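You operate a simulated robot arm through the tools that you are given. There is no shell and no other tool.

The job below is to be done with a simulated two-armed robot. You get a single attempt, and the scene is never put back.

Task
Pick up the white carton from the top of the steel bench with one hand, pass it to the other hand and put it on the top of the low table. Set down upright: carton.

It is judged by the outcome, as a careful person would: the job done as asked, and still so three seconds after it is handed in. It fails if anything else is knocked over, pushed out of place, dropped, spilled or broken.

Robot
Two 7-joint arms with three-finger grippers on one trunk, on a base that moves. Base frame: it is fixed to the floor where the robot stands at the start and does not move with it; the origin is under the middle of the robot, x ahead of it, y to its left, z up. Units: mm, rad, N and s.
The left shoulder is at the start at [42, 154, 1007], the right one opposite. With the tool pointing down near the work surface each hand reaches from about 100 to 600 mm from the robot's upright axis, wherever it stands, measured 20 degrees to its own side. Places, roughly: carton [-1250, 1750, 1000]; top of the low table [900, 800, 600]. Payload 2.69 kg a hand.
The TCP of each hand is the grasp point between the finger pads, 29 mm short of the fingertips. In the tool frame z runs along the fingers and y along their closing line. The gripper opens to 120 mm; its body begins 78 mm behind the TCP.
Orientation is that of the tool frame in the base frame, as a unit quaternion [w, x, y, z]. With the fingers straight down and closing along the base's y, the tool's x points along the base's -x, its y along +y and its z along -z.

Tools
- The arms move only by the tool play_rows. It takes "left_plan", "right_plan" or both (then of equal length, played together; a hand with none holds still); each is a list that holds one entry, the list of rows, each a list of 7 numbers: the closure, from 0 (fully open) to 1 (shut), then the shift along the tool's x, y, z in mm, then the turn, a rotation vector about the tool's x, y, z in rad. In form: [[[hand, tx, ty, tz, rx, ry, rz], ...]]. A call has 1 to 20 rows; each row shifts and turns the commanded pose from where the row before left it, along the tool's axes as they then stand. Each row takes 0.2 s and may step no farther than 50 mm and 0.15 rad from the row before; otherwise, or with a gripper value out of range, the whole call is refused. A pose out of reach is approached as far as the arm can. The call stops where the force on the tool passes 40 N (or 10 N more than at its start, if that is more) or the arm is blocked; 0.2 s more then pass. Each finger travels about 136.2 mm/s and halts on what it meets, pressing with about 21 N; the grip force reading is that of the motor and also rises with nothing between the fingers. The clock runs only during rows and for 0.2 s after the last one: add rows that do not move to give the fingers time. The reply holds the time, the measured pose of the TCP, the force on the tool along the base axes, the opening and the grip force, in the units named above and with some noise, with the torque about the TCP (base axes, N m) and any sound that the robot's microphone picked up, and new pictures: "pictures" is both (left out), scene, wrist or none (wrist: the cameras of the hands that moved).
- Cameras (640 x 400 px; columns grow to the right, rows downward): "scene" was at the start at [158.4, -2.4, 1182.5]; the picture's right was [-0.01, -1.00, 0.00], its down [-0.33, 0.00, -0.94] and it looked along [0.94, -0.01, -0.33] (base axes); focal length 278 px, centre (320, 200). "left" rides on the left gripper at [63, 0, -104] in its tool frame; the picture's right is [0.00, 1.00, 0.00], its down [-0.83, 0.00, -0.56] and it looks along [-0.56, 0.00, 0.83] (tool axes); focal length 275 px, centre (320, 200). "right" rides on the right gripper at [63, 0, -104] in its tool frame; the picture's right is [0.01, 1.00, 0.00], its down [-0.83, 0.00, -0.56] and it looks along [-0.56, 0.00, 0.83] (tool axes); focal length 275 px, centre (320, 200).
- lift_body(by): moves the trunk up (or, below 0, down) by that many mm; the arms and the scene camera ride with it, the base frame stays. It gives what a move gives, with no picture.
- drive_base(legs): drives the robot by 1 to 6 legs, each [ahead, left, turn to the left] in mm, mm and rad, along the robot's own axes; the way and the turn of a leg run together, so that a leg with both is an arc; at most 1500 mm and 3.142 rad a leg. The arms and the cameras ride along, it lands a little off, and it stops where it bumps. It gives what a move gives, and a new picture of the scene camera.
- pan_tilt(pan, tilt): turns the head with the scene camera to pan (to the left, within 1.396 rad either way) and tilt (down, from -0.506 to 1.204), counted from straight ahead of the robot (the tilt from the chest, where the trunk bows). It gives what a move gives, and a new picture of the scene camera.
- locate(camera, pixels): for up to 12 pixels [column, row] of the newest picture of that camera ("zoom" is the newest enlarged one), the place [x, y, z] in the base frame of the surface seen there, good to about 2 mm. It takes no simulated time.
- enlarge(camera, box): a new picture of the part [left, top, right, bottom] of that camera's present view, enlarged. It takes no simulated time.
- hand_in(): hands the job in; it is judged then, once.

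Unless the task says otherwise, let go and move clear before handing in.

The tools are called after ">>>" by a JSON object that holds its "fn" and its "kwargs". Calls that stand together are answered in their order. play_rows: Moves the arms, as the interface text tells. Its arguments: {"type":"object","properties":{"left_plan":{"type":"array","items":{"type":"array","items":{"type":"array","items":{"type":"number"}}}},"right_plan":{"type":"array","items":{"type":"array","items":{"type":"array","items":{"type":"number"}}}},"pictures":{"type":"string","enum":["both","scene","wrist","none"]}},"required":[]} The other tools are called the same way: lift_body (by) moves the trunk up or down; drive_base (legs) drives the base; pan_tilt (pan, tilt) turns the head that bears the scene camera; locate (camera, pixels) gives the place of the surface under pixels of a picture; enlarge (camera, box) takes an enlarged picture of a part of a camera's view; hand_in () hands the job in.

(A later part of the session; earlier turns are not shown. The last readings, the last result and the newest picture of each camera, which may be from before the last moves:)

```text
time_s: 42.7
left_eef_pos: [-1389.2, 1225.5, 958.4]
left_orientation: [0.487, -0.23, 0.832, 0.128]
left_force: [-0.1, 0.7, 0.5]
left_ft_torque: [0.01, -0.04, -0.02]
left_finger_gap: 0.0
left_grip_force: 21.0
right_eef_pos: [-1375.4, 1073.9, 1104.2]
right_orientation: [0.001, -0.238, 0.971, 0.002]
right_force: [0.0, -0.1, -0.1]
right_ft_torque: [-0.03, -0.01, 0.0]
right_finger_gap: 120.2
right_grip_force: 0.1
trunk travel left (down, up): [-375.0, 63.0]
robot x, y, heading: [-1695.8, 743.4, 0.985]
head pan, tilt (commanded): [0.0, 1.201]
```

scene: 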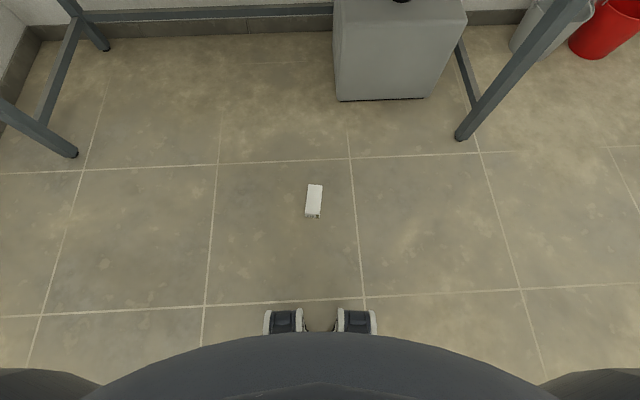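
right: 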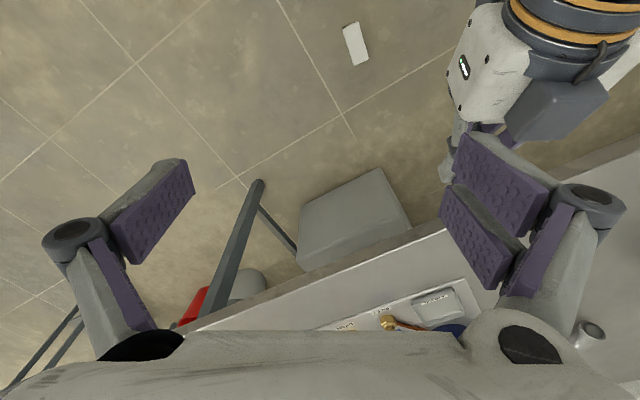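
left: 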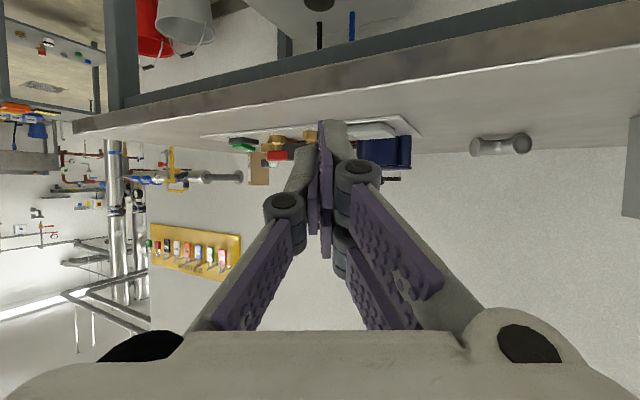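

The scene picture shows the carton lying flat on the open floor at pixel (314,200), apparently intact. I'll enlarge it and measure its corners.

>>> {"fn": "enlarge", "kwargs": {"camera": "scene", "box": [282, 175, 346, 225]}}

>>> {"fn": "locate", "kwargs": {"camera": "scene", "pixels": [[308, 186], [321, 186], [307, 213], [319, 213], [314, 200], [330, 200], [400, 100], [460, 138], [75, 155], [285, 320], [356, 320]]}}

```text
8.00 times, centred on (314, 200) of scene
```

zoom: 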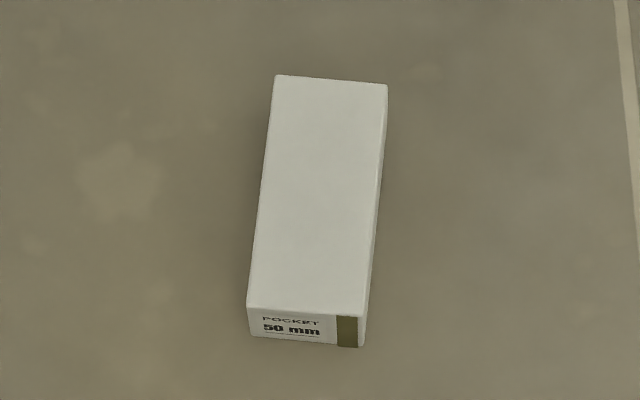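

```text
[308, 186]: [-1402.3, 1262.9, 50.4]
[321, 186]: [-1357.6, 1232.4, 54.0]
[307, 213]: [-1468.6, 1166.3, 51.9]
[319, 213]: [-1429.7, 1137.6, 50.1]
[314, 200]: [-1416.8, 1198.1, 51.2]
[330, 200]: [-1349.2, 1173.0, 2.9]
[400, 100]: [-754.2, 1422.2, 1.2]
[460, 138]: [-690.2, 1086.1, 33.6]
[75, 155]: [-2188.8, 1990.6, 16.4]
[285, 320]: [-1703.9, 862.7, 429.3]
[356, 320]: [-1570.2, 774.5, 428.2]
```

The carton lies face-down (about 59 × 50 × 131 mm) on clear floor at [-1415, 1200], label end toward me; I'll pick it up from there. First I bring the empty left hand back to a tool-down pose, then rehearse the new hand-over poses empty so no arm jump surprises me again.

>>> {"fn": "play_rows", "kwargs": {"left_plan": [[[0.5, 0, 24, 0, -0.0864, 0, -0.0503], [0.2, 0, 24, 0, -0.0864, 0, -0.0503], [0.2, 0, 24, 0, -0.0864, 0, -0.0503], [0.2, 0, 24, 0, -0.0864, 0, -0.0503], [0.2, 0, 24, 0, -0.0864, 0, -0.0503], [0.2, 15.4, 0, -10.7, 0, 0.149, 0], [0.2, 16.9, 0, -8.3, 0, 0.149, 0], [0.2, 17.9, 0, -5.7, 0, 0.149, 0], [0.2, 18.5, 0, -3, 0, 0.149, 0], [0.2, 18.8, 0, -0.2, 0, 0.149, 0], [0.2, 18.6, 0, 2.6, 0, 0.149, 0], [0.2, 18, 0, 5.3, 0, 0.149, 0], [0.2, 0, 0, 0, 0, 0, 0]]], "pictures": "none"}}

>>> {"fn": "locate", "kwargs": {"camera": "scene", "pixels": [[320, 340], [200, 350], [320, 360], [100, 392], [540, 392], [320, 395], [40, 385]]}}

```text
time_s: 45.5
left_eef_pos: [-1528.7, 1210.1, 900.3]
left_orientation: [0.006, -0.495, 0.869, -0.005]
left_force: [0.7, -0.8, 0.6]
left_ft_torque: [0.01, 0.02, 0.01]
left_finger_gap: 95.8
left_grip_force: 0.0
right_eef_pos: [-1376.8, 1073.0, 1104.1]
right_orientation: [0.001, -0.239, 0.971, 0.001]
right_force: [0.6, 0.0, 0.5]
right_ft_torque: [-0.02, -0.01, -0.01]
right_finger_gap: 120.0
right_grip_force: 0.1
trunk travel left (down, up): [-375.0, 63.0]
robot x, y, heading: [-1692.2, 744.1, 0.987]
head pan, tilt (commanded): [0.0, 1.201]
```

```text
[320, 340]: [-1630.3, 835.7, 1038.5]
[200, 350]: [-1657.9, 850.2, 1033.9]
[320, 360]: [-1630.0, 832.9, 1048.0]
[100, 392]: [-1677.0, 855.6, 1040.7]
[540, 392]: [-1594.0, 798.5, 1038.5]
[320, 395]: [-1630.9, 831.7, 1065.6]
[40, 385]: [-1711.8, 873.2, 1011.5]
```

The left hand is back tool-down at about 480 ahead with no reach trouble. Now, for the rehearsal, I shift the left hand outward and up and bring the right hand to a neutral tool-down pose.

>>> {"fn": "play_rows", "kwargs": {"left_plan": [[[0.2, 0, 26, -16, 0, 0, 0], [0.2, 0, 26, -16, 0, 0, 0], [0.2, 0, 26, -16, 0, 0, 0], [0.2, 0, 26, -16, 0, 0, 0], [0.2, 0, 26, -16, 0, 0, 0], [0.2, 0, 0, 0, 0, 0, 0]]], "right_plan": [[[0, 1.65, -18.7, 20.8, 0, 0, -0.1], [0, 3.5, -18.4, 20.8, 0, 0, -0.1], [0, 5.3, -18, 20.8, 0, 0, -0.1], [0, 7.1, -17.4, 20.8, 0, 0, -0.1], [0, 8.8, -16.6, 20.8, 0, 0, -0.1], [0, 0, 0, 0, 0, 0, 0]]], "pictures": "none"}}

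```text
time_s: 46.9
left_eef_pos: [-1642.9, 1277.2, 977.3]
left_orientation: [0.007, -0.495, 0.869, -0.006]
left_force: [-0.4, 0.1, -0.6]
left_ft_torque: [-0.02, -0.02, 0.01]
left_finger_gap: 96.0
left_grip_force: 0.0
right_eef_pos: [-1337.3, 987.7, 999.4]
right_orientation: [0.001, -0.472, 0.881, 0.001]
right_force: [0.3, 0.2, -0.5]
right_ft_torque: [-0.03, 0.01, 0.0]
right_finger_gap: 120.0
right_grip_force: 0.1
trunk travel left (down, up): [-375.0, 63.0]
robot x, y, heading: [-1693.1, 742.7, 0.982]
head pan, tilt (commanded): [0.0, 1.201]
```

Now I rehearse the right hand's part: pitch it forward to nearly horizontal while moving slightly forward and down, watching for reach warnings.

>>> {"fn": "play_rows", "kwargs": {"right_plan": [[[0.2, -12.9, -1.9, 16.9, 0, -0.1499, 0], [0.2, -10.2, -1.9, 18.6, 0, -0.1499, 0], [0.2, -7.3, -1.9, 20, 0, -0.1499, 0], [0.2, -4.3, -1.9, 20.8, 0, -0.1499, 0], [0.2, -1.1, -1.9, 21.2, 0, -0.1499, 0], [0.2, 2.1, -1.9, 21.2, 0, -0.1499, 0], [0.2, 5.2, -1.9, 20.6, 0, -0.1499, 0], [0.2, 8.2, -1.9, 19.6, 0, -0.1499, 0], [0.2, 11.1, -1.9, 18.1, 0, -0.1499, 0], [0.2, 13.7, -1.9, 16.3, 0, -0.1499, 0], [0.2, 0, 0, 0, 0, 0, 0]]], "pictures": "scene"}}

```text
time_s: 49.3
left_eef_pos: [-1641.9, 1277.1, 977.1]
left_orientation: [0.007, -0.495, 0.869, -0.004]
left_force: [0.7, -0.5, 0.6]
left_ft_torque: [0.03, 0.07, 0.0]
left_finger_gap: 95.9
left_grip_force: 0.1
right_eef_pos: [-1286.0, 1067.4, 853.7]
right_orientation: [0.482, -0.391, 0.74, 0.259]
right_force: [0.4, 0.2, 0.2]
right_ft_torque: [0.02, 0.0, 0.0]
right_finger_gap: 95.9
right_grip_force: 0.1
right hand out of reach, approached as far as the arm can: row 8, 9, 10
trunk travel left (down, up): [-375.0, 63.0]
robot x, y, heading: [-1693.3, 743.5, 0.985]
head pan, tilt (commanded): [0.0, 1.201]
```

scene: 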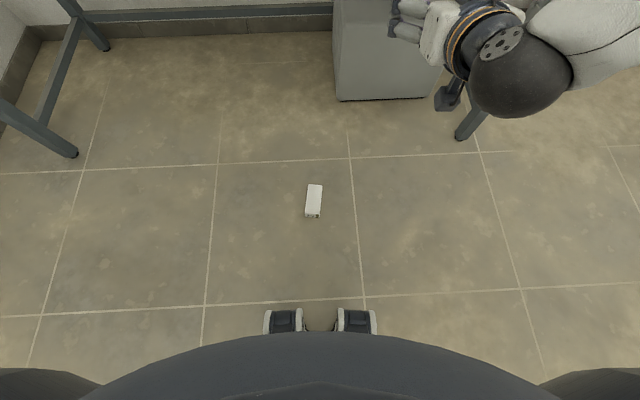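

The right hand's pitch tops out near 66° (23.6° below horizontal) there. I now try turning it left 1.0 rad about its wrist to see whether that pose is reachable.

>>> {"fn": "play_rows", "kwargs": {"right_plan": [[[0.2, 0.9, 32, -2, -0.128, 0, -0.057], [0.2, 0.9, 32, -2, -0.128, 0, -0.057], [0.2, 0.9, 32, -2, -0.128, 0, -0.057], [0.2, 0.9, 32, -2, -0.128, 0, -0.057], [0.2, 0.9, 32, -2, -0.128, 0, -0.057], [0.2, 0.9, 32, -2, -0.128, 0, -0.057], [0.2, 0.9, 32, -2, -0.128, 0, -0.057], [0.2, 0, 0, 0, 0, 0, 0]]], "pictures": "scene"}}

```text
time_s: 51.1
left_eef_pos: [-1643.4, 1278.4, 976.0]
left_orientation: [0.006, -0.495, 0.869, -0.006]
left_force: [-0.6, 0.7, -0.7]
left_ft_torque: [-0.02, 0.01, 0.0]
left_finger_gap: 96.0
left_grip_force: 0.0
right_eef_pos: [-1504.5, 1085.9, 865.8]
right_orientation: [-0.272, 0.674, -0.489, -0.482]
right_force: [0.4, -0.1, 0.2]
right_ft_torque: [-0.01, -0.02, 0.01]
right_finger_gap: 95.8
right_grip_force: 0.0
right hand out of reach, approached as far as the arm can: row 1
trunk travel left (down, up): [-375.0, 63.0]
robot x, y, heading: [-1691.4, 741.0, 0.98]
head pan, tilt (commanded): [0.0, 1.201]
```

scene: 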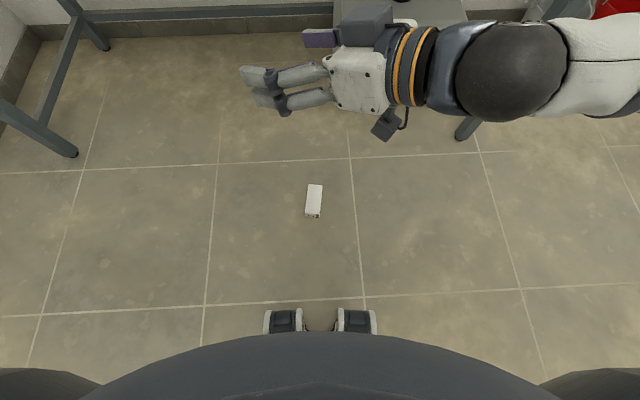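

The right hand now points left as intended (visible at pixel 300,90), about 23° below horizontal. I test whether it can pitch up the rest to near horizontal and move down some.

>>> {"fn": "play_rows", "kwargs": {"right_plan": [[[0.2, 0, 0, 0, 0, -0.1, 0], [0.2, 0, 0, 0, 0, -0.1, 0], [0.2, 0, 0, 0, 0, -0.1, 0], [0.2, 0, 0, 0, 0, 0, 0]]], "pictures": "none"}}

```text
time_s: 52.1
left_eef_pos: [-1644.0, 1278.0, 977.2]
left_orientation: [0.007, -0.495, 0.869, -0.006]
left_force: [-0.3, 0.4, -0.3]
left_ft_torque: [0.0, -0.01, -0.03]
left_finger_gap: 95.8
left_grip_force: 0.1
right_eef_pos: [-1504.2, 1086.4, 867.9]
right_orientation: [-0.342, 0.594, -0.444, -0.577]
right_force: [0.4, 0.2, -1.1]
right_ft_torque: [-0.02, 0.0, 0.0]
right_finger_gap: 95.9
right_grip_force: 0.1
trunk travel left (down, up): [-375.0, 63.0]
robot x, y, heading: [-1694.5, 742.2, 0.982]
head pan, tilt (commanded): [0.0, 1.201]
```

The right hand reaches a near-horizontal pointing-left pose at [-1504, 1086, 868] without trouble, so hand-over there works for it. Now I rehearse the left hand: turn it left 0.93 rad and move above the point 66 mm beyond the right TCP.

>>> {"fn": "play_rows", "kwargs": {"left_plan": [[[0.2, 0, 0, 0, 0, 0, -0.133], [0.2, 0, 0, 0, 0, 0, -0.133], [0.2, 0, 0, 0, 0, 0, -0.133], [0.2, 0, 0, 0, 0, 0, -0.133], [0.2, 0, 0, 0, 0, 0, -0.133], [0.2, 0, 0, 0, 0, 0, -0.133], [0.2, 0, 0, 0, 0, 0, -0.133], [0.2, 0, 0, 0, 0, 0.1, 0], [0.2, 41.2, -13.9, 0, 0, 0, 0], [0.2, 41.2, -13.9, 0, 0, 0, 0], [0.2, 41.2, -13.9, 0, 0, 0, 0], [0.2, 41.2, -13.9, 0, 0, 0, 0], [0.2, 0, 0, 0, 0, 0, 0]]], "right_plan": [[[0.2, 0, 0, 0, 0, 0, -0.05], [0.2, 0, 0, 0, 0, 0, -0.05], [0.2, 0, 0, 0, 0, 0, 0], [0.2, 0, 0, 0, 0, 0, 0], [0.2, 0, 0, 0, 0, 0, 0], [0.2, 0, 0, 0, 0, 0, 0], [0.2, 0, 0, 0, 0, 0, 0], [0.2, 0, 0, 0, 0, 0, 0], [0.2, 0, 0, 0, 0, 0, 0], [0.2, 0, 0, 0, 0, 0, 0], [0.2, 0, 0, 0, 0, 0, 0], [0.2, 0, 0, 0, 0, 0, 0], [0.2, 0, 0, 0, 0, 0, 0]]]}}

```text
time_s: 54.9
left_eef_pos: [-1528.0, 1147.6, 996.6]
left_orientation: [0.024, 0.831, -0.554, 0.049]
left_force: [-0.6, -0.9, 0.4]
left_ft_torque: [0.0, 0.0, 0.02]
left_finger_gap: 96.1
left_grip_force: 0.0
right_eef_pos: [-1505.7, 1086.5, 867.4]
right_orientation: [-0.37, 0.616, -0.414, -0.559]
right_force: [-0.5, -0.3, 0.3]
right_ft_torque: [-0.01, -0.01, -0.01]
right_finger_gap: 96.0
right_grip_force: 0.1
trunk travel left (down, up): [-375.0, 63.0]
robot x, y, heading: [-1692.6, 741.5, 0.981]
head pan, tilt (commanded): [0.0, 1.201]
```

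scene: 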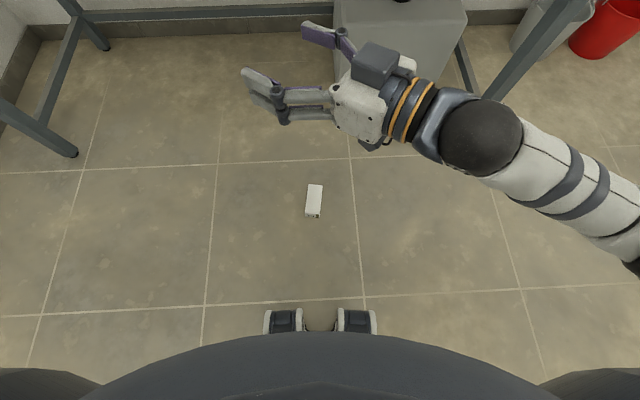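
right: 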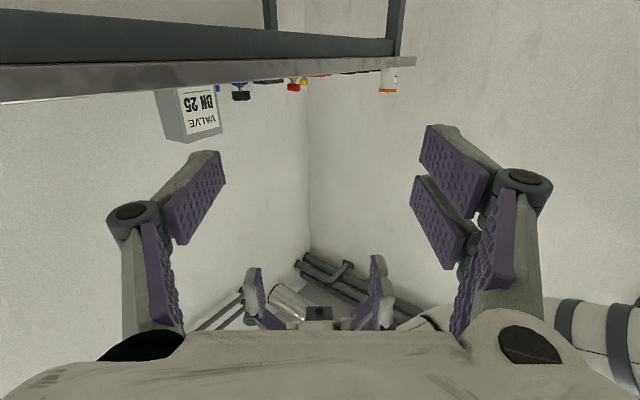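
left: 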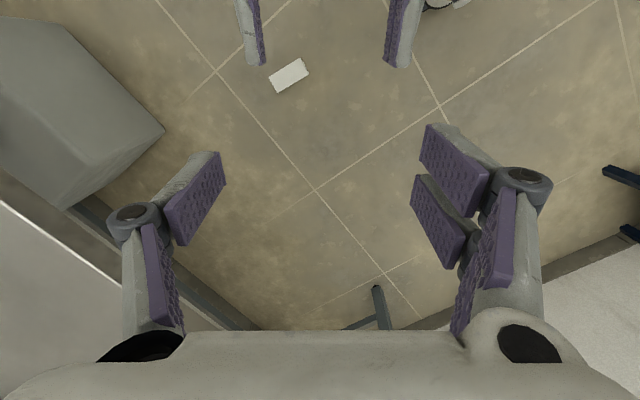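

Both hands take up the hand-over geometry without warnings: in the right view the left fingers (columns 255 and 380) are symmetric about the right hand's axis, and the computed tool axes are perpendicular within 0.01. I rehearse the left hand's lowering into place and back up.

>>> {"fn": "play_rows", "kwargs": {"left_plan": [[[0.2, -3.7, 0, 34, 0, 0, 0], [0.2, -3.7, 0, 34, 0, 0, 0], [0.2, -3.7, 0, 34, 0, 0, 0], [0.2, -3.7, 0, 34, 0, 0, 0], [0.2, 0, 0, 0, 0, 0, 0]]]}}

```text
time_s: 56.1
left_eef_pos: [-1524.5, 1148.8, 862.0]
left_orientation: [0.024, 0.831, -0.553, 0.049]
left_force: [0.0, 0.6, -0.1]
left_ft_torque: [0.01, 0.0, -0.02]
left_finger_gap: 96.0
left_grip_force: 0.1
right_eef_pos: [-1505.7, 1085.7, 867.7]
right_orientation: [-0.371, 0.616, -0.414, -0.559]
right_force: [-0.2, -0.4, -0.2]
right_ft_torque: [0.01, 0.01, 0.01]
right_finger_gap: 96.0
right_grip_force: 0.0
trunk travel left (down, up): [-375.0, 63.0]
robot x, y, heading: [-1696.4, 745.6, 0.992]
head pan, tilt (commanded): [0.0, 1.201]
```

scene: 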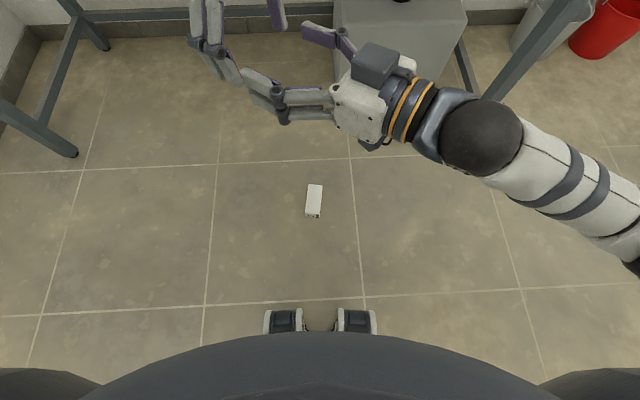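
left: 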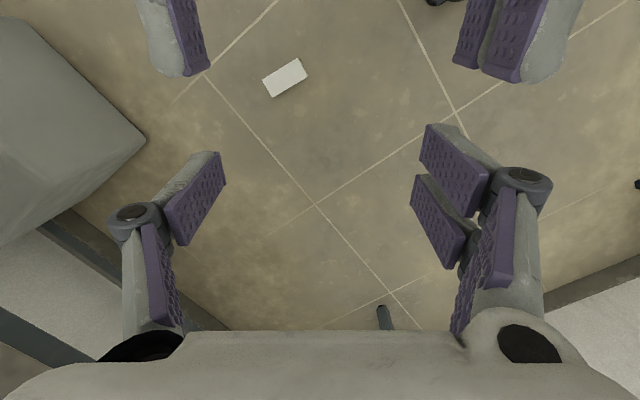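

The rehearsed hand-over pose is good. Before planning the floor pick, I check how far the robot's own base extends by locating floor pixels right at its front.

>>> {"fn": "locate", "kwargs": {"camera": "scene", "pixels": [[320, 325], [240, 330], [200, 342], [400, 330], [130, 365], [500, 365], [270, 330], [370, 330], [285, 312], [300, 313], [265, 325], [550, 378]]}}

>>> {"fn": "enlarge", "kwargs": {"camera": "scene", "box": [220, 280, 420, 400]}}

```text
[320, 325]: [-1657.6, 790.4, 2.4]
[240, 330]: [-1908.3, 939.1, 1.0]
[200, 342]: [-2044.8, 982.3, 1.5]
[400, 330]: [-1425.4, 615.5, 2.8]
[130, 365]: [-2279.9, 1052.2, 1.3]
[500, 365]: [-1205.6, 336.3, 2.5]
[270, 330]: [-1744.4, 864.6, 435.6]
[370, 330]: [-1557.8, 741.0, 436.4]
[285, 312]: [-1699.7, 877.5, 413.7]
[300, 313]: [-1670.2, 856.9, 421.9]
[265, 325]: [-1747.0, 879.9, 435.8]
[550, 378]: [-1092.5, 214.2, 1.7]
```

```text
3.20 times, centred on (320, 340) of scene
```

zoom: 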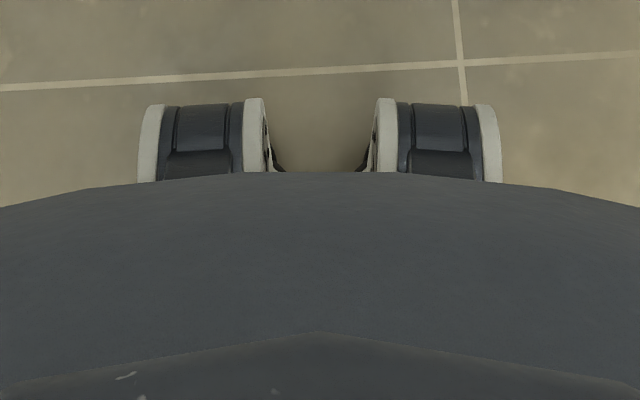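

The robot's knees are visible (z≈430) with clear floor right in front, so it can stand close to the carton. I now raise the left hand back out, and rehearse the right hand's pitch-back to tool-down (the motion that will later turn the carton upright).

>>> {"fn": "play_rows", "kwargs": {"left_plan": [[[0.2, 3.7, 0, -34, 0, 0, 0], [0.2, 3.7, 0, -34, 0, 0, 0], [0.2, 3.7, 0, -34, 0, 0, 0], [0.2, 3.7, 0, -34, 0, 0, 0], [0.2, -41.2, 13.9, 0, 0, 0, 0], [0.2, -41.2, 13.9, 0, 0, 0, 0], [0.2, -41.2, 13.9, 0, 0, 0, 0], [0.2, -41.2, 13.9, 0, 0, 0, 0], [0.2, 0, 0, 0, 0, -0.1, 0], [0.2, 0, 0, 0, 0, 0, 0.133], [0.2, 0, 0, 0, 0, 0, 0.133], [0.2, 0, 0, 0, 0, 0, 0.133], [0.2, 0, 0, 0, 0, 0, 0.133], [0.2, 0, 0, 0, 0, 0, 0.133], [0.2, 0, 0, 0, 0, 0, 0.133], [0.2, 0, 0, 0, 0, 0, 0.133], [0.2, 0, 0, 0, 0, 0, 0]]], "pictures": "none"}}

>>> {"fn": "play_rows", "kwargs": {"right_plan": [[[0.2, 0, 0, 0, 0, 0.147, 0], [0.2, 0, 0, 0, 0, 0.147, 0], [0.2, 0, 0, 0, 0, 0.147, 0], [0.2, 0, 0, 0, 0, 0.147, 0], [0.2, 0, 0, 0, 0, 0.147, 0], [0.2, 0, 0, 0, 0, 0.147, 0], [0.2, 0, 0, 0, 0, 0.147, 0], [0.2, 0, 0, 0, 0, 0.147, 0], [0.2, 0, 0, 0, 0, 0.147, 0], [0.2, 0, 0, 0, 0, 0.147, 0], [0.2, 0, 0, 0, 0, 0, 0]]], "pictures": "scene"}}

```text
time_s: 59.7
left_eef_pos: [-1641.3, 1277.7, 977.4]
left_orientation: [0.007, -0.494, 0.869, -0.005]
left_force: [0.1, -0.7, 0.0]
left_ft_torque: [0.0, 0.05, -0.02]
left_finger_gap: 96.1
left_grip_force: 0.0
right_eef_pos: [-1505.9, 1086.6, 867.0]
right_orientation: [-0.371, 0.615, -0.415, -0.558]
right_force: [-0.4, 0.6, -0.2]
right_ft_torque: [-0.02, 0.0, -0.03]
right_finger_gap: 96.0
right_grip_force: 0.0
trunk travel left (down, up): [-375.0, 63.0]
robot x, y, heading: [-1693.4, 744.0, 0.984]
head pan, tilt (commanded): [0.0, 1.201]
```

```text
time_s: 62.1
left_eef_pos: [-1641.9, 1277.3, 979.3]
left_orientation: [0.008, -0.495, 0.869, -0.005]
left_force: [-0.2, -0.4, -0.2]
left_ft_torque: [0.04, -0.01, -0.01]
left_finger_gap: 95.9
left_grip_force: 0.1
right_eef_pos: [-1507.0, 1087.8, 866.8]
right_orientation: [0.002, 0.832, -0.554, -0.002]
right_force: [0.4, 0.6, 0.1]
right_ft_torque: [0.0, -0.02, -0.02]
right_finger_gap: 96.0
right_grip_force: 0.1
trunk travel left (down, up): [-375.0, 63.0]
robot x, y, heading: [-1692.7, 742.4, 0.983]
head pan, tilt (commanded): [0.0, 1.201]
```

scene: 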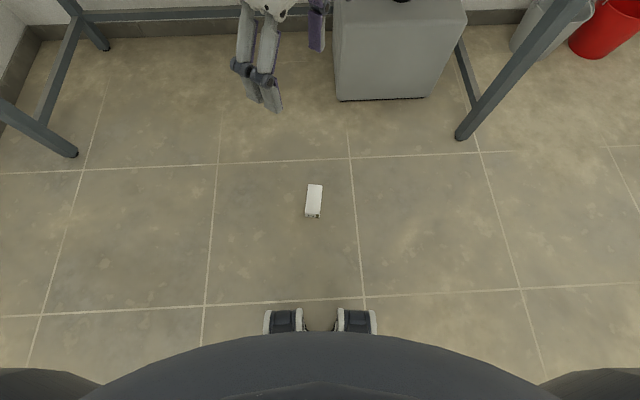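

The right hand pitched cleanly back to tool-down at the same TCP. I turn it back and park it to the right and higher, out of the way for the floor pick.

>>> {"fn": "play_rows", "kwargs": {"right_plan": [[[0.2, 23.2, -15.6, 0, 0, 0, 0.14], [0.2, 20.8, -18.7, 0, 0, 0, 0.14], [0.2, 18, -21.4, 0, 0, 0, 0.14], [0.2, 14.9, -23.7, 0, 0, 0, 0.14], [0.2, 11.4, -25.6, 0, 0, 0, 0.14], [0.2, 7.7, -26.9, 0, 0, 0, 0.14], [0.2, 3.9, -27.7, 0, 0, 0, 0.14], [0.2, 0, 0, -40, 0, 0, 0], [0.2, 0, 0, -40, 0, 0, 0], [0.2, 0, 0, 0, 0, 0, 0]]], "pictures": "none"}}

```text
time_s: 64.3
left_eef_pos: [-1642.3, 1277.9, 979.0]
left_orientation: [0.008, -0.494, 0.869, -0.004]
left_force: [0.7, 0.5, 0.6]
left_ft_torque: [0.01, -0.01, -0.01]
left_finger_gap: 95.9
left_grip_force: 0.0
right_eef_pos: [-1339.9, 978.5, 947.8]
right_orientation: [-0.003, -0.473, 0.881, 0.001]
right_force: [0.0, 0.1, 0.7]
right_ft_torque: [-0.01, -0.01, -0.01]
right_finger_gap: 96.1
right_grip_force: 0.0
trunk travel left (down, up): [-375.0, 63.0]
robot x, y, heading: [-1692.6, 742.7, 0.982]
head pan, tilt (commanded): [0.0, 1.201]
```

The carton's axis angle is ≈0.89 rad and centre ≈[-1414, 1200]; I want it about 450 ahead and 100 left. I drive 110 ahead and 80 right, then lower the trunk.

>>> {"fn": "drive_base", "kwargs": {"legs": [[110, -80, 0]]}}

>>> {"fn": "lift_body", "kwargs": {"by": -200}}

>>> {"fn": "pan_tilt", "kwargs": {"pan": 0.2, "tilt": 1.0}}

```text
time_s: 65.6
left_eef_pos: [-1513.6, 1324.1, 978.2]
left_orientation: [0.007, -0.495, 0.869, -0.004]
left_force: [0.2, -0.1, 0.8]
left_ft_torque: [-0.01, 0.06, 0.0]
left_finger_gap: 96.2
left_grip_force: 0.0
right_eef_pos: [-1212.6, 1023.4, 947.5]
right_orientation: [-0.004, -0.473, 0.881, 0.002]
right_force: [0.3, -0.2, -0.8]
right_ft_torque: [-0.02, 0.05, 0.0]
right_finger_gap: 95.9
right_grip_force: 0.1
trunk travel left (down, up): [-375.0, 63.0]
robot x, y, heading: [-1562.7, 789.0, 0.982]
head pan, tilt (commanded): [0.0, 1.201]
```

scene: 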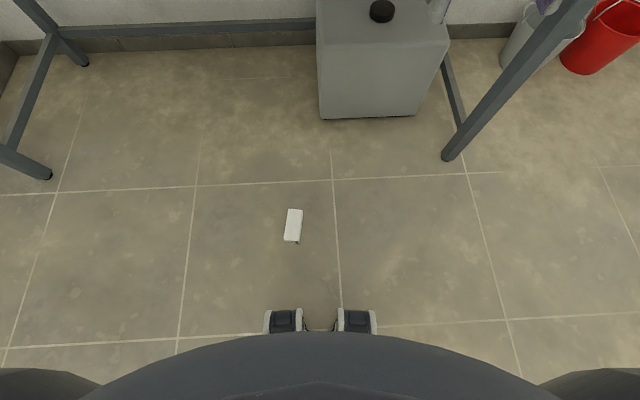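

```text
time_s: 67.8
left_eef_pos: [-1514.3, 1323.4, 778.9]
left_orientation: [0.007, -0.495, 0.869, -0.005]
left_force: [0.2, 0.3, -0.1]
left_ft_torque: [-0.01, -0.05, 0.0]
left_finger_gap: 96.1
left_grip_force: 0.0
right_eef_pos: [-1214.6, 1023.6, 747.1]
right_orientation: [-0.002, -0.472, 0.881, 0.001]
right_force: [0.1, -0.2, -0.1]
right_ft_torque: [-0.02, -0.01, 0.01]
right_finger_gap: 96.0
right_grip_force: 0.1
trunk travel left (down, up): [-175.0, 263.0]
robot x, y, heading: [-1566.2, 789.8, 0.982]
head pan, tilt (commanded): [0.0, 1.201]
```

```text
time_s: 68.5
left_eef_pos: [-1514.2, 1324.7, 778.6]
left_orientation: [0.007, -0.495, 0.869, -0.006]
left_force: [0.0, -0.4, -0.7]
left_ft_torque: [0.01, 0.01, 0.02]
left_finger_gap: 96.0
left_grip_force: 0.1
right_eef_pos: [-1212.9, 1024.0, 747.0]
right_orientation: [-0.003, -0.473, 0.881, 0.0]
right_force: [1.0, 0.1, -0.1]
right_ft_torque: [0.02, -0.04, 0.01]
right_finger_gap: 96.0
right_grip_force: 0.1
trunk travel left (down, up): [-175.0, 263.0]
robot x, y, heading: [-1564.6, 790.6, 0.978]
head pan, tilt (commanded): [0.201, 1.0]
```

scene: 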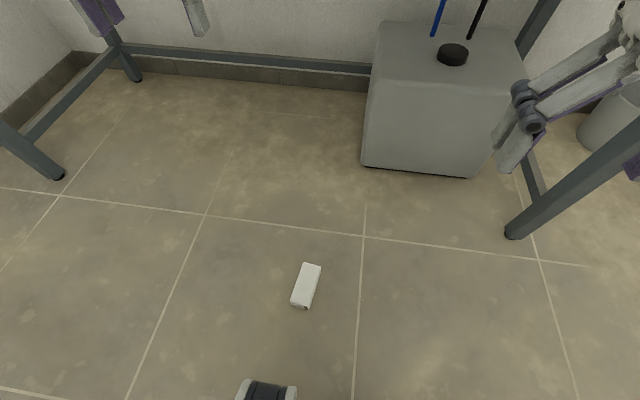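

The carton is visible at pixel (306,285) and the way down is clear. I lower the trunk by the remaining travel and view again.

>>> {"fn": "lift_body", "kwargs": {"by": -170}}

>>> {"fn": "pan_tilt", "kwargs": {"pan": 0.2, "tilt": 0.9}}

```text
time_s: 70.4
left_eef_pos: [-1514.7, 1323.2, 607.7]
left_orientation: [0.006, -0.495, 0.869, -0.005]
left_force: [0.2, -0.5, 0.3]
left_ft_torque: [0.0, 0.0, 0.0]
left_finger_gap: 96.2
left_grip_force: 0.1
right_eef_pos: [-1212.0, 1024.5, 576.9]
right_orientation: [-0.002, -0.472, 0.881, 0.001]
right_force: [-0.2, -0.3, -0.5]
right_ft_torque: [-0.02, 0.03, -0.03]
right_finger_gap: 95.9
right_grip_force: 0.0
trunk travel left (down, up): [-5.0, 433.0]
robot x, y, heading: [-1566.2, 788.6, 0.978]
head pan, tilt (commanded): [0.201, 1.0]
```

```text
time_s: 71.1
left_eef_pos: [-1515.2, 1323.7, 608.0]
left_orientation: [0.007, -0.495, 0.869, -0.005]
left_force: [-0.2, -0.6, 0.0]
left_ft_torque: [-0.01, -0.01, -0.01]
left_finger_gap: 96.0
left_grip_force: 0.1
right_eef_pos: [-1213.0, 1023.9, 577.4]
right_orientation: [-0.003, -0.473, 0.881, 0.0]
right_force: [0.0, -0.4, -0.1]
right_ft_torque: [0.0, 0.01, 0.01]
right_finger_gap: 96.0
right_grip_force: 0.1
trunk travel left (down, up): [-5.0, 433.0]
robot x, y, heading: [-1569.1, 786.5, 0.983]
head pan, tilt (commanded): [0.201, 0.901]
```

scene: 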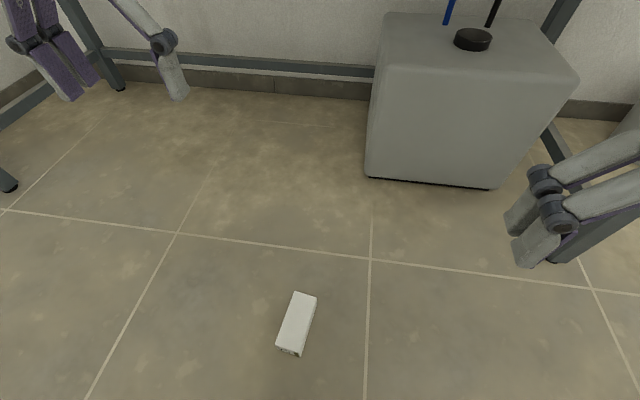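

The trunk is down and the carton is closer at pixel (297,323). I enlarge and locate its top-face corners.

>>> {"fn": "enlarge", "kwargs": {"camera": "scene", "box": [248, 280, 344, 370]}}

```text
4.44 times, centred on (296, 325) of scene
```

zoom: 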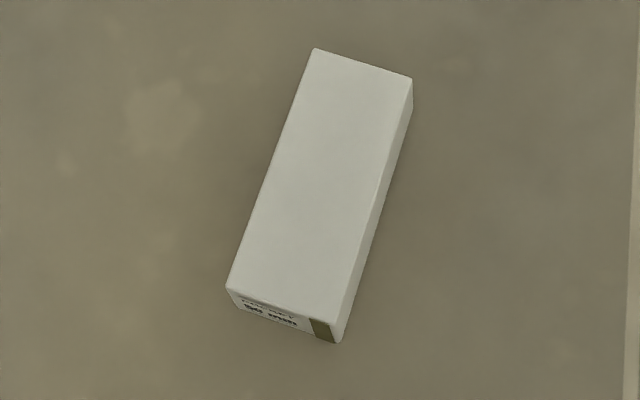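

>>> {"fn": "locate", "kwargs": {"camera": "zoom", "pixels": [[314, 55], [407, 82], [230, 284], [334, 318], [320, 185], [266, 175], [370, 200], [360, 65], [282, 300], [450, 200]]}}

```text
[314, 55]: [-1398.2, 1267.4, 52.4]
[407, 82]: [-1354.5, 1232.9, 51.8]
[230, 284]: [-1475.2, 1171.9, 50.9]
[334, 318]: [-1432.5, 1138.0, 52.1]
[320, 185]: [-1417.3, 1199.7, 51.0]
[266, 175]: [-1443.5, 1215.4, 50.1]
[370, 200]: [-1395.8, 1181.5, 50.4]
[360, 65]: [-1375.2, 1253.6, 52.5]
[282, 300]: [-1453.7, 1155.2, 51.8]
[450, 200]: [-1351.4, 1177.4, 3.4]
```

The carton centre is [-1415, 1202.5] with axis 0.893 rad. I move the left hand over the grip point near its far (bottom) end, turn it to match, and descend to z≈250.

>>> {"fn": "play_rows", "kwargs": {"left_plan": [[[0.2, 5.6, -30.3, 0, 0, 0, 0], [0.2, 5.6, -30.3, 0, 0, 0, 0], [0.2, 5.6, -30.3, 0, 0, 0, 0], [0.2, 5.6, -30.3, 0, 0, 0, 0], [0.2, 5.6, -30.3, 0, 0, 0, 0], [0.2, 0, 0, 0, 0, 0, 0.143], [0.2, 0, 0, 40, 0, 0, 0], [0.2, 0, 0, 40, 0, 0, 0], [0.2, 0, 0, 40, 0, 0, 0], [0.2, 0, 0, 40, 0, 0, 0], [0.2, 0, 0, 40, 0, 0, 0], [0.2, 0, 0, 40, 0, 0, 0], [0.2, 0, 0, 40, 0, 0, 0], [0.2, 0, 0, 40, 0, 0, 0], [0.2, 0, 0, 40, 0, 0, 0], [0.2, 0, 0, 0, 0, 0, 0]]]}}

```text
time_s: 74.5
left_eef_pos: [-1392.7, 1222.5, 250.8]
left_orientation: [0.007, -0.431, 0.902, -0.005]
left_force: [0.2, -0.1, 0.3]
left_ft_torque: [0.0, 0.01, -0.02]
left_finger_gap: 96.2
left_grip_force: 0.1
right_eef_pos: [-1213.0, 1023.1, 576.7]
right_orientation: [-0.004, -0.473, 0.881, 0.001]
right_force: [0.0, 0.0, 0.1]
right_ft_torque: [0.02, 0.0, -0.01]
right_finger_gap: 95.8
right_grip_force: 0.1
trunk travel left (down, up): [-5.0, 433.0]
robot x, y, heading: [-1563.7, 789.6, 0.979]
head pan, tilt (commanded): [0.201, 0.901]
```

scene: 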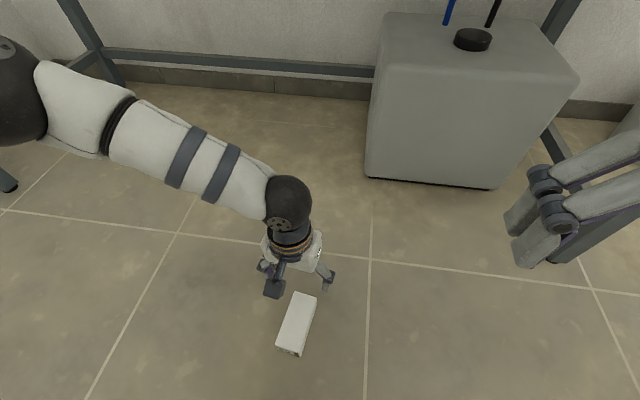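
left: 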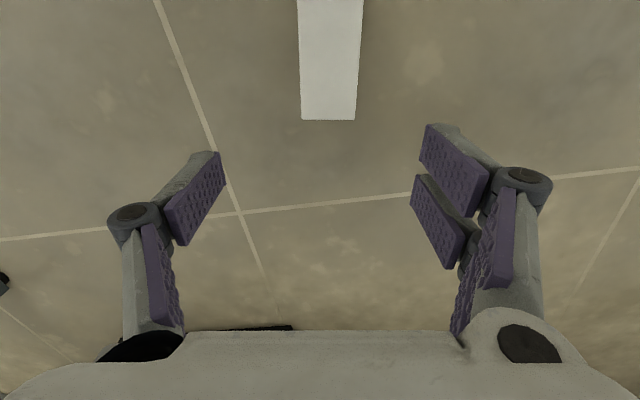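

The left hand reached z=251 above the carton without warnings; the left view shows the carton's end at (302–356, 120). I locate the carton with the left camera to refine.

>>> {"fn": "locate", "kwargs": {"camera": "left", "pixels": [[304, 112], [352, 112], [301, 60], [356, 60], [300, 10], [361, 10], [328, 60], [328, 117]]}}

>>> {"fn": "enlarge", "kwargs": {"camera": "left", "box": [270, 0, 390, 130]}}

```text
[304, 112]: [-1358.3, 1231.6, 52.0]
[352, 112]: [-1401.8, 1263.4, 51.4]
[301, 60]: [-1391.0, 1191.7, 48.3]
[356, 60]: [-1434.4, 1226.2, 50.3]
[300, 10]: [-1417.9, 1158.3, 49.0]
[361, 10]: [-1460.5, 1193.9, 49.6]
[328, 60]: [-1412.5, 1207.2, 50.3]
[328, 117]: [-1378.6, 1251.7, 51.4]
```

```text
3.08 times, centred on (330, 65) of left
```

zoom: 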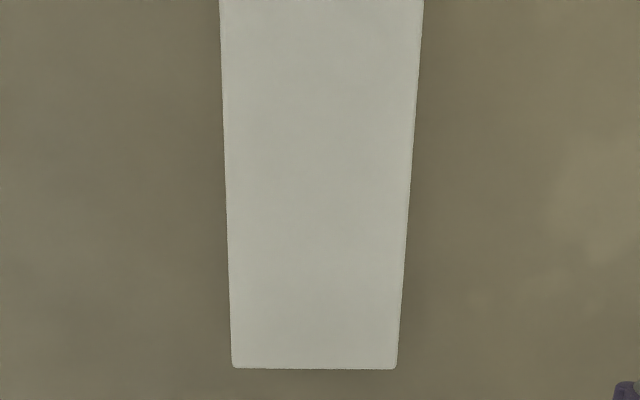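

The carton's bottom end centre is at about [-1375, 1253]; the grip point 40 mm in from it is [-1400, 1222]. I correct by a few mm and descend to z≈85 for a check.

>>> {"fn": "play_rows", "kwargs": {"left_plan": [[[0.2, 6.3, 8.5, 0, 0, 0, 0], [0.2, 0, 0, 35, 0, 0, 0], [0.2, 0, 0, 35, 0, 0, 0], [0.2, 0, 0, 35, 0, 0, 0], [0.2, 0, 0, 35, 0, 0, 0], [0.2, 0, 0, 25, 0, 0, 0], [0.2, 0, 0, 0, 0, 0, 0]]]}}

```text
time_s: 76.1
left_eef_pos: [-1402.2, 1221.6, 83.6]
left_orientation: [0.007, -0.431, 0.903, -0.005]
left_force: [-0.1, -0.4, 0.8]
left_ft_torque: [0.0, 0.0, 0.02]
left_finger_gap: 96.1
left_grip_force: 0.0
right_eef_pos: [-1213.1, 1022.9, 575.8]
right_orientation: [-0.003, -0.473, 0.881, 0.0]
right_force: [0.3, 0.4, 0.3]
right_ft_torque: [0.02, 0.0, 0.02]
right_finger_gap: 96.2
right_grip_force: 0.0
trunk travel left (down, up): [-5.0, 433.0]
robot x, y, heading: [-1564.7, 787.2, 0.98]
head pan, tilt (commanded): [0.201, 0.901]
```

scene: 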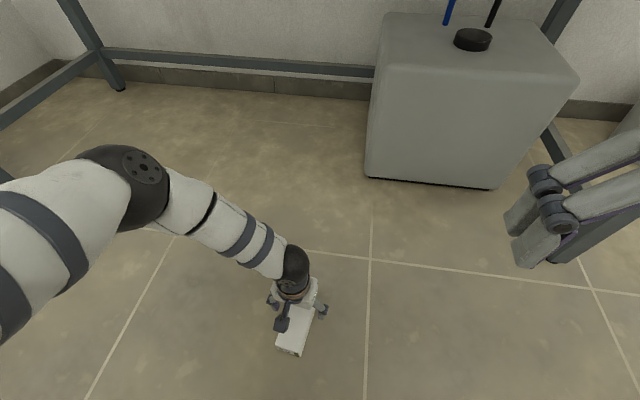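
left: 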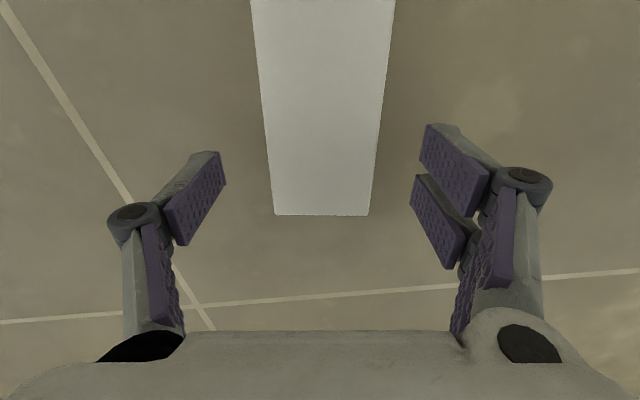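

The carton's end is centred between the fingers (columns 272–370). I descend to TCP z≈37 and close in steps.

>>> {"fn": "play_rows", "kwargs": {"left_plan": [[[0.2, 0, 0, 15, 0, 0, 0], [0.2, 0, 0, 15, 0, 0, 0], [0.2, 0, 0, 10, 0, 0, 0], [0.2, 0, 0, 6, 0, 0, 0], [0.2, 0, 0, 0, 0, 0, 0], [0.35, 0, 0, 0, 0, 0, 0], [0.45, 0, 0, 0, 0, 0, 0], [0.52, 0, 0, 0, 0, 0, 0], [0.65, 0, 0, 0, 0, 0, 0], [1, 0, 0, 0, 0, 0, 0], [1, 0, 0, 0, 0, 0, 0], [1, 0, 0, 0, 0, 0, 0]]]}}

```text
time_s: 78.7
left_eef_pos: [-1400.5, 1221.6, 40.7]
left_orientation: [0.007, -0.431, 0.902, -0.004]
left_force: [-1.7, 0.8, 1.1]
left_ft_torque: [0.01, 0.07, -0.04]
left_finger_gap: 59.4
left_grip_force: 21.6
right_eef_pos: [-1213.3, 1024.0, 576.7]
right_orientation: [-0.003, -0.472, 0.881, 0.001]
right_force: [-0.3, 0.4, 0.8]
right_ft_torque: [0.03, 0.0, 0.0]
right_finger_gap: 95.9
right_grip_force: 0.0
trunk travel left (down, up): [-5.0, 433.0]
robot x, y, heading: [-1566.3, 791.1, 0.977]
head pan, tilt (commanded): [0.201, 0.901]
```

scene: 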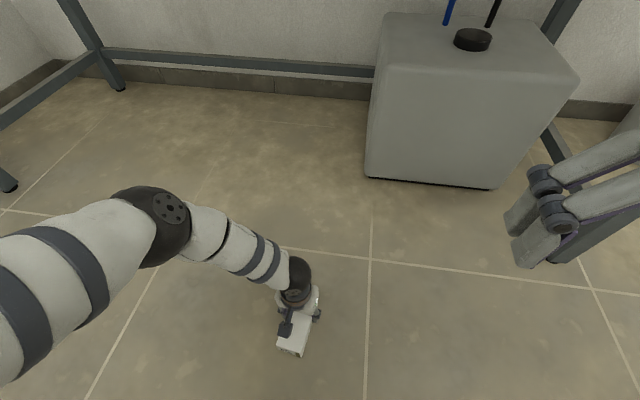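
left: 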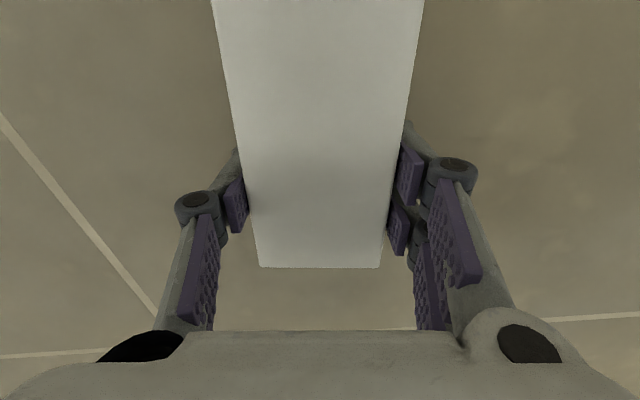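

The fingers hold the carton at 59.4 mm with 21.6 N. I lift it slowly 60 mm straight up and check.

>>> {"fn": "play_rows", "kwargs": {"left_plan": [[[1, 0, 0, -5, 0, 0, 0], [1, 0, 0, -10, 0, 0, 0], [1, 0, 0, -15, 0, 0, 0], [1, 0, 0, -15, 0, 0, 0], [1, 0, 0, -15, 0, 0, 0], [1, 0, 0, 0, 0, 0, 0]]]}}

```text
time_s: 80.1
left_eef_pos: [-1399.6, 1222.3, 100.0]
left_orientation: [0.007, -0.431, 0.902, -0.004]
left_force: [0.3, -0.1, -1.3]
left_ft_torque: [0.02, -0.02, 0.0]
left_finger_gap: 59.7
left_grip_force: 21.3
right_eef_pos: [-1211.9, 1024.2, 576.8]
right_orientation: [-0.003, -0.472, 0.881, 0.0]
right_force: [0.5, -0.3, 0.0]
right_ft_torque: [0.01, 0.01, -0.02]
right_finger_gap: 96.0
right_grip_force: 0.0
trunk travel left (down, up): [-5.0, 433.0]
robot x, y, heading: [-1571.0, 789.4, 0.981]
head pan, tilt (commanded): [0.201, 0.901]
```

scene: 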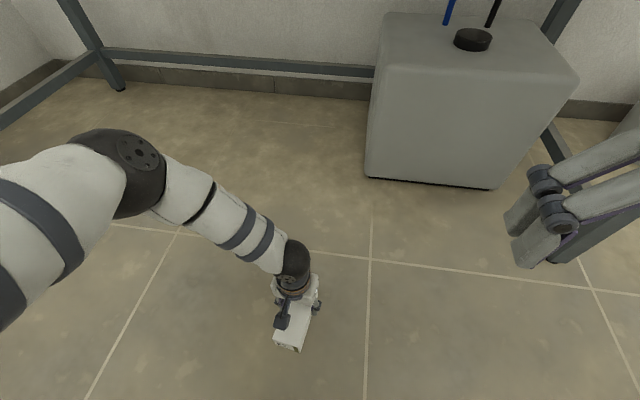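
left: 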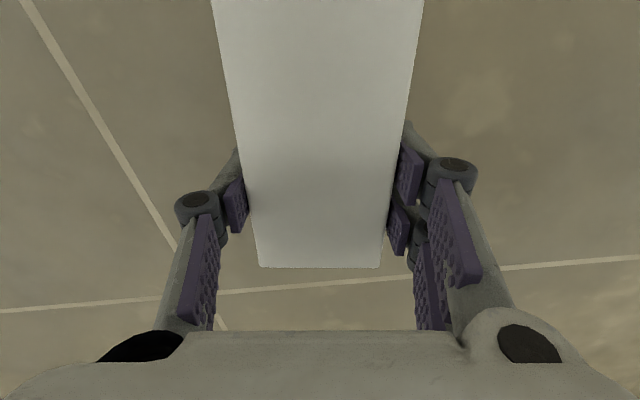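

The carton is held steadily. I drive back to roughly where I rehearsed (100 back, 100 left), then raise the trunk.

>>> {"fn": "drive_base", "kwargs": {"legs": [[-110, 90, 0]]}}

>>> {"fn": "lift_body", "kwargs": {"by": 370}}

>>> {"fn": "pan_tilt", "kwargs": {"pan": 0.0, "tilt": 1.0}}

```text
time_s: 81.5
left_eef_pos: [-1536.2, 1182.9, 99.4]
left_orientation: [0.006, -0.432, 0.902, -0.004]
left_force: [-0.2, 1.0, -1.3]
left_ft_torque: [0.02, 0.0, -0.03]
left_finger_gap: 59.7
left_grip_force: 20.8
right_eef_pos: [-1347.8, 983.0, 576.2]
right_orientation: [-0.003, -0.473, 0.881, 0.0]
right_force: [0.0, 0.5, -0.4]
right_ft_torque: [-0.01, 0.0, -0.04]
right_finger_gap: 96.2
right_grip_force: 0.0
trunk travel left (down, up): [-5.0, 433.0]
robot x, y, heading: [-1699.3, 752.2, 0.984]
head pan, tilt (commanded): [0.201, 0.901]
```

scene: 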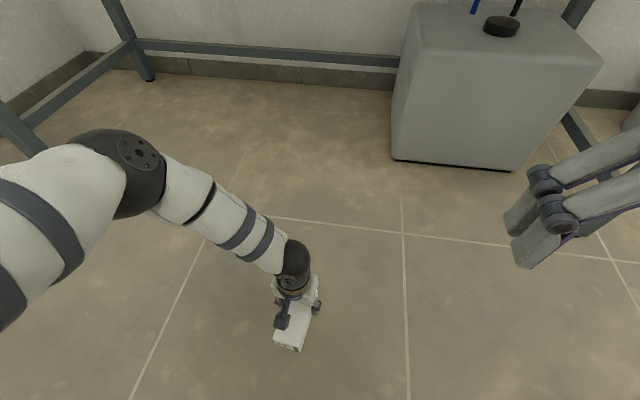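

```text
time_s: 85.0
left_eef_pos: [-1536.2, 1182.3, 468.5]
left_orientation: [0.008, -0.431, 0.902, -0.004]
left_force: [-0.6, 0.1, -1.7]
left_ft_torque: [0.02, -0.02, 0.0]
left_finger_gap: 59.6
left_grip_force: 21.3
right_eef_pos: [-1348.3, 983.7, 946.5]
right_orientation: [-0.003, -0.472, 0.881, 0.001]
right_force: [-0.2, 0.1, -0.4]
right_ft_torque: [0.02, 0.02, 0.0]
right_finger_gap: 96.0
right_grip_force: 0.0
trunk travel left (down, up): [-375.0, 63.0]
robot x, y, heading: [-1701.3, 749.4, 0.985]
head pan, tilt (commanded): [0.201, 0.901]
```

```text
time_s: 85.8
left_eef_pos: [-1534.6, 1182.3, 468.9]
left_orientation: [0.007, -0.431, 0.902, -0.004]
left_force: [-0.5, 1.3, -1.5]
left_ft_torque: [0.03, -0.03, 0.03]
left_finger_gap: 59.5
left_grip_force: 21.4
right_eef_pos: [-1348.3, 983.4, 946.9]
right_orientation: [-0.004, -0.473, 0.881, 0.0]
right_force: [0.1, -0.8, -0.3]
right_ft_torque: [0.0, -0.01, 0.01]
right_finger_gap: 96.1
right_grip_force: 0.0
trunk travel left (down, up): [-375.0, 63.0]
robot x, y, heading: [-1701.0, 750.8, 0.986]
head pan, tilt (commanded): [0.0, 1.0]
```

scene: 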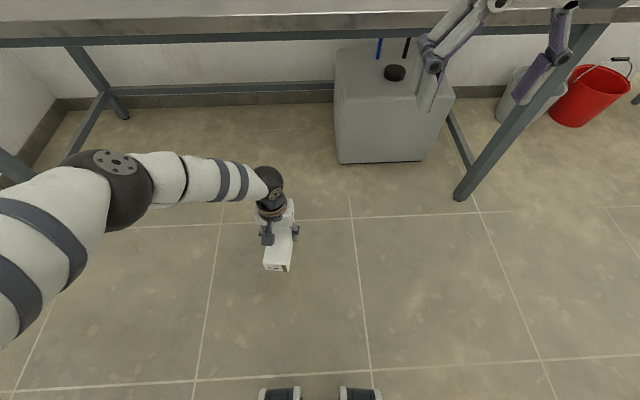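

The carton is still held (gap 59.5 mm). I raise the left arm straight up to z≈930 at a gentle pace, along the path it came down.

>>> {"fn": "play_rows", "kwargs": {"left_plan": [[[1, 0, 0, -10, 0, 0, 0], [1, 0, 0, -20, 0, 0, 0], [1, 0, 0, -25, 0, 0, 0], [1, 0, 0, -25, 0, 0, 0], [1, 0, 0, -25, 0, 0, 0], [1, 0, 0, -25, 0, 0, 0], [1, 0, 0, -25, 0, 0, 0], [1, 0, 0, -25, 0, 0, 0], [1, 0, 0, -25, 0, 0, 0], [1, 0, 0, -25, 0, 0, 0], [1, 0, 0, -25, 0, 0, 0], [1, 0, 0, -25, 0, 0, 0], [1, 0, 0, -25, 0, 0, 0], [1, 0, 0, -25, 0, 0, 0], [1, 0, 0, -25, 0, 0, 0], [1, 0, 0, -25, 0, 0, 0], [1, 0, 0, -25, 0, 0, 0], [1, 0, 0, -25, 0, 0, 0], [1, 0, 0, -25, 0, 0, 0], [1, 0, 0, -10, 0, 0, 0]]]}}

```text
time_s: 90.0
left_eef_pos: [-1543.5, 1183.3, 934.1]
left_orientation: [0.008, -0.432, 0.902, -0.003]
left_force: [0.1, -0.3, -2.0]
left_ft_torque: [0.02, 0.01, -0.01]
left_finger_gap: 59.3
left_grip_force: 21.5
right_eef_pos: [-1347.7, 983.8, 947.6]
right_orientation: [-0.002, -0.474, 0.88, 0.001]
right_force: [0.5, -0.1, -0.1]
right_ft_torque: [0.02, -0.03, 0.02]
right_finger_gap: 96.1
right_grip_force: 0.0
trunk travel left (down, up): [-375.0, 63.0]
robot x, y, heading: [-1700.9, 749.3, 0.987]
head pan, tilt (commanded): [0.0, 1.0]
```

scene: 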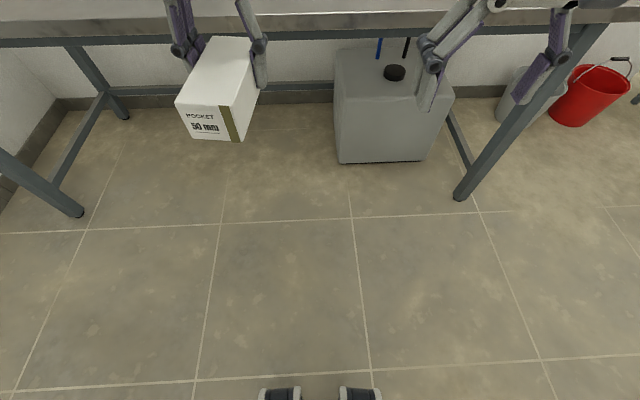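
left: 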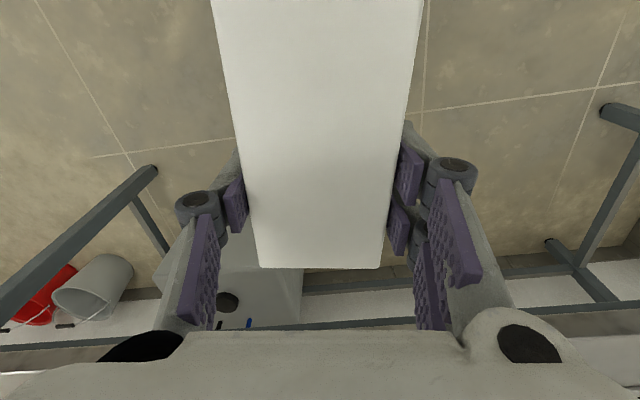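

The label end of the carton is visible at scene pixel (215,125), held firmly. I now turn the left hand to the left slowly, half of the 1.07 rad first.

>>> {"fn": "play_rows", "kwargs": {"left_plan": [[[1, 0, 0, 0, 0, 0, -0.05], [1, 0, 0, 0, 0, 0, -0.08], [1, 0, 0, 0, 0, 0, -0.08], [1, 0, 0, 0, 0, 0, -0.08], [1, 0, 0, 0, 0, 0, -0.08], [1, 0, 0, 0, 0, 0, -0.08], [1, 0, 0, 0, 0, 0, -0.08], [1, 0, 0, 0, 0, 0, 0]]], "pictures": "scene"}}

```text
time_s: 91.8
left_eef_pos: [-1543.3, 1182.8, 934.0]
left_orientation: [0.006, -0.653, 0.757, -0.006]
left_force: [0.0, 0.3, -0.5]
left_ft_torque: [0.05, 0.0, 0.0]
left_finger_gap: 59.4
left_grip_force: 20.6
right_eef_pos: [-1347.7, 985.2, 947.0]
right_orientation: [-0.003, -0.473, 0.881, 0.0]
right_force: [-0.3, -0.2, 0.2]
right_ft_torque: [-0.02, -0.01, -0.04]
right_finger_gap: 96.0
right_grip_force: 0.1
trunk travel left (down, up): [-375.0, 63.0]
robot x, y, heading: [-1702.9, 748.0, 0.979]
head pan, tilt (commanded): [0.0, 1.0]
```

scene: 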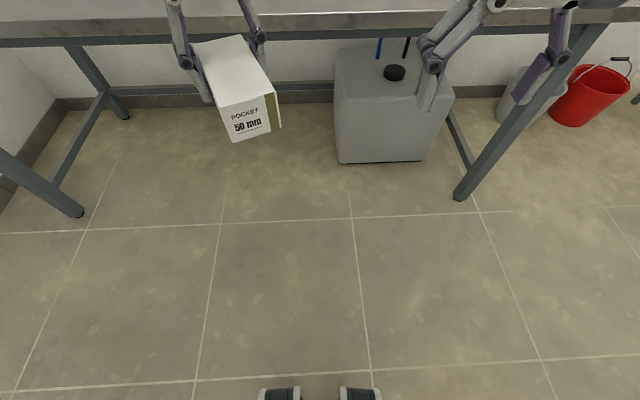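

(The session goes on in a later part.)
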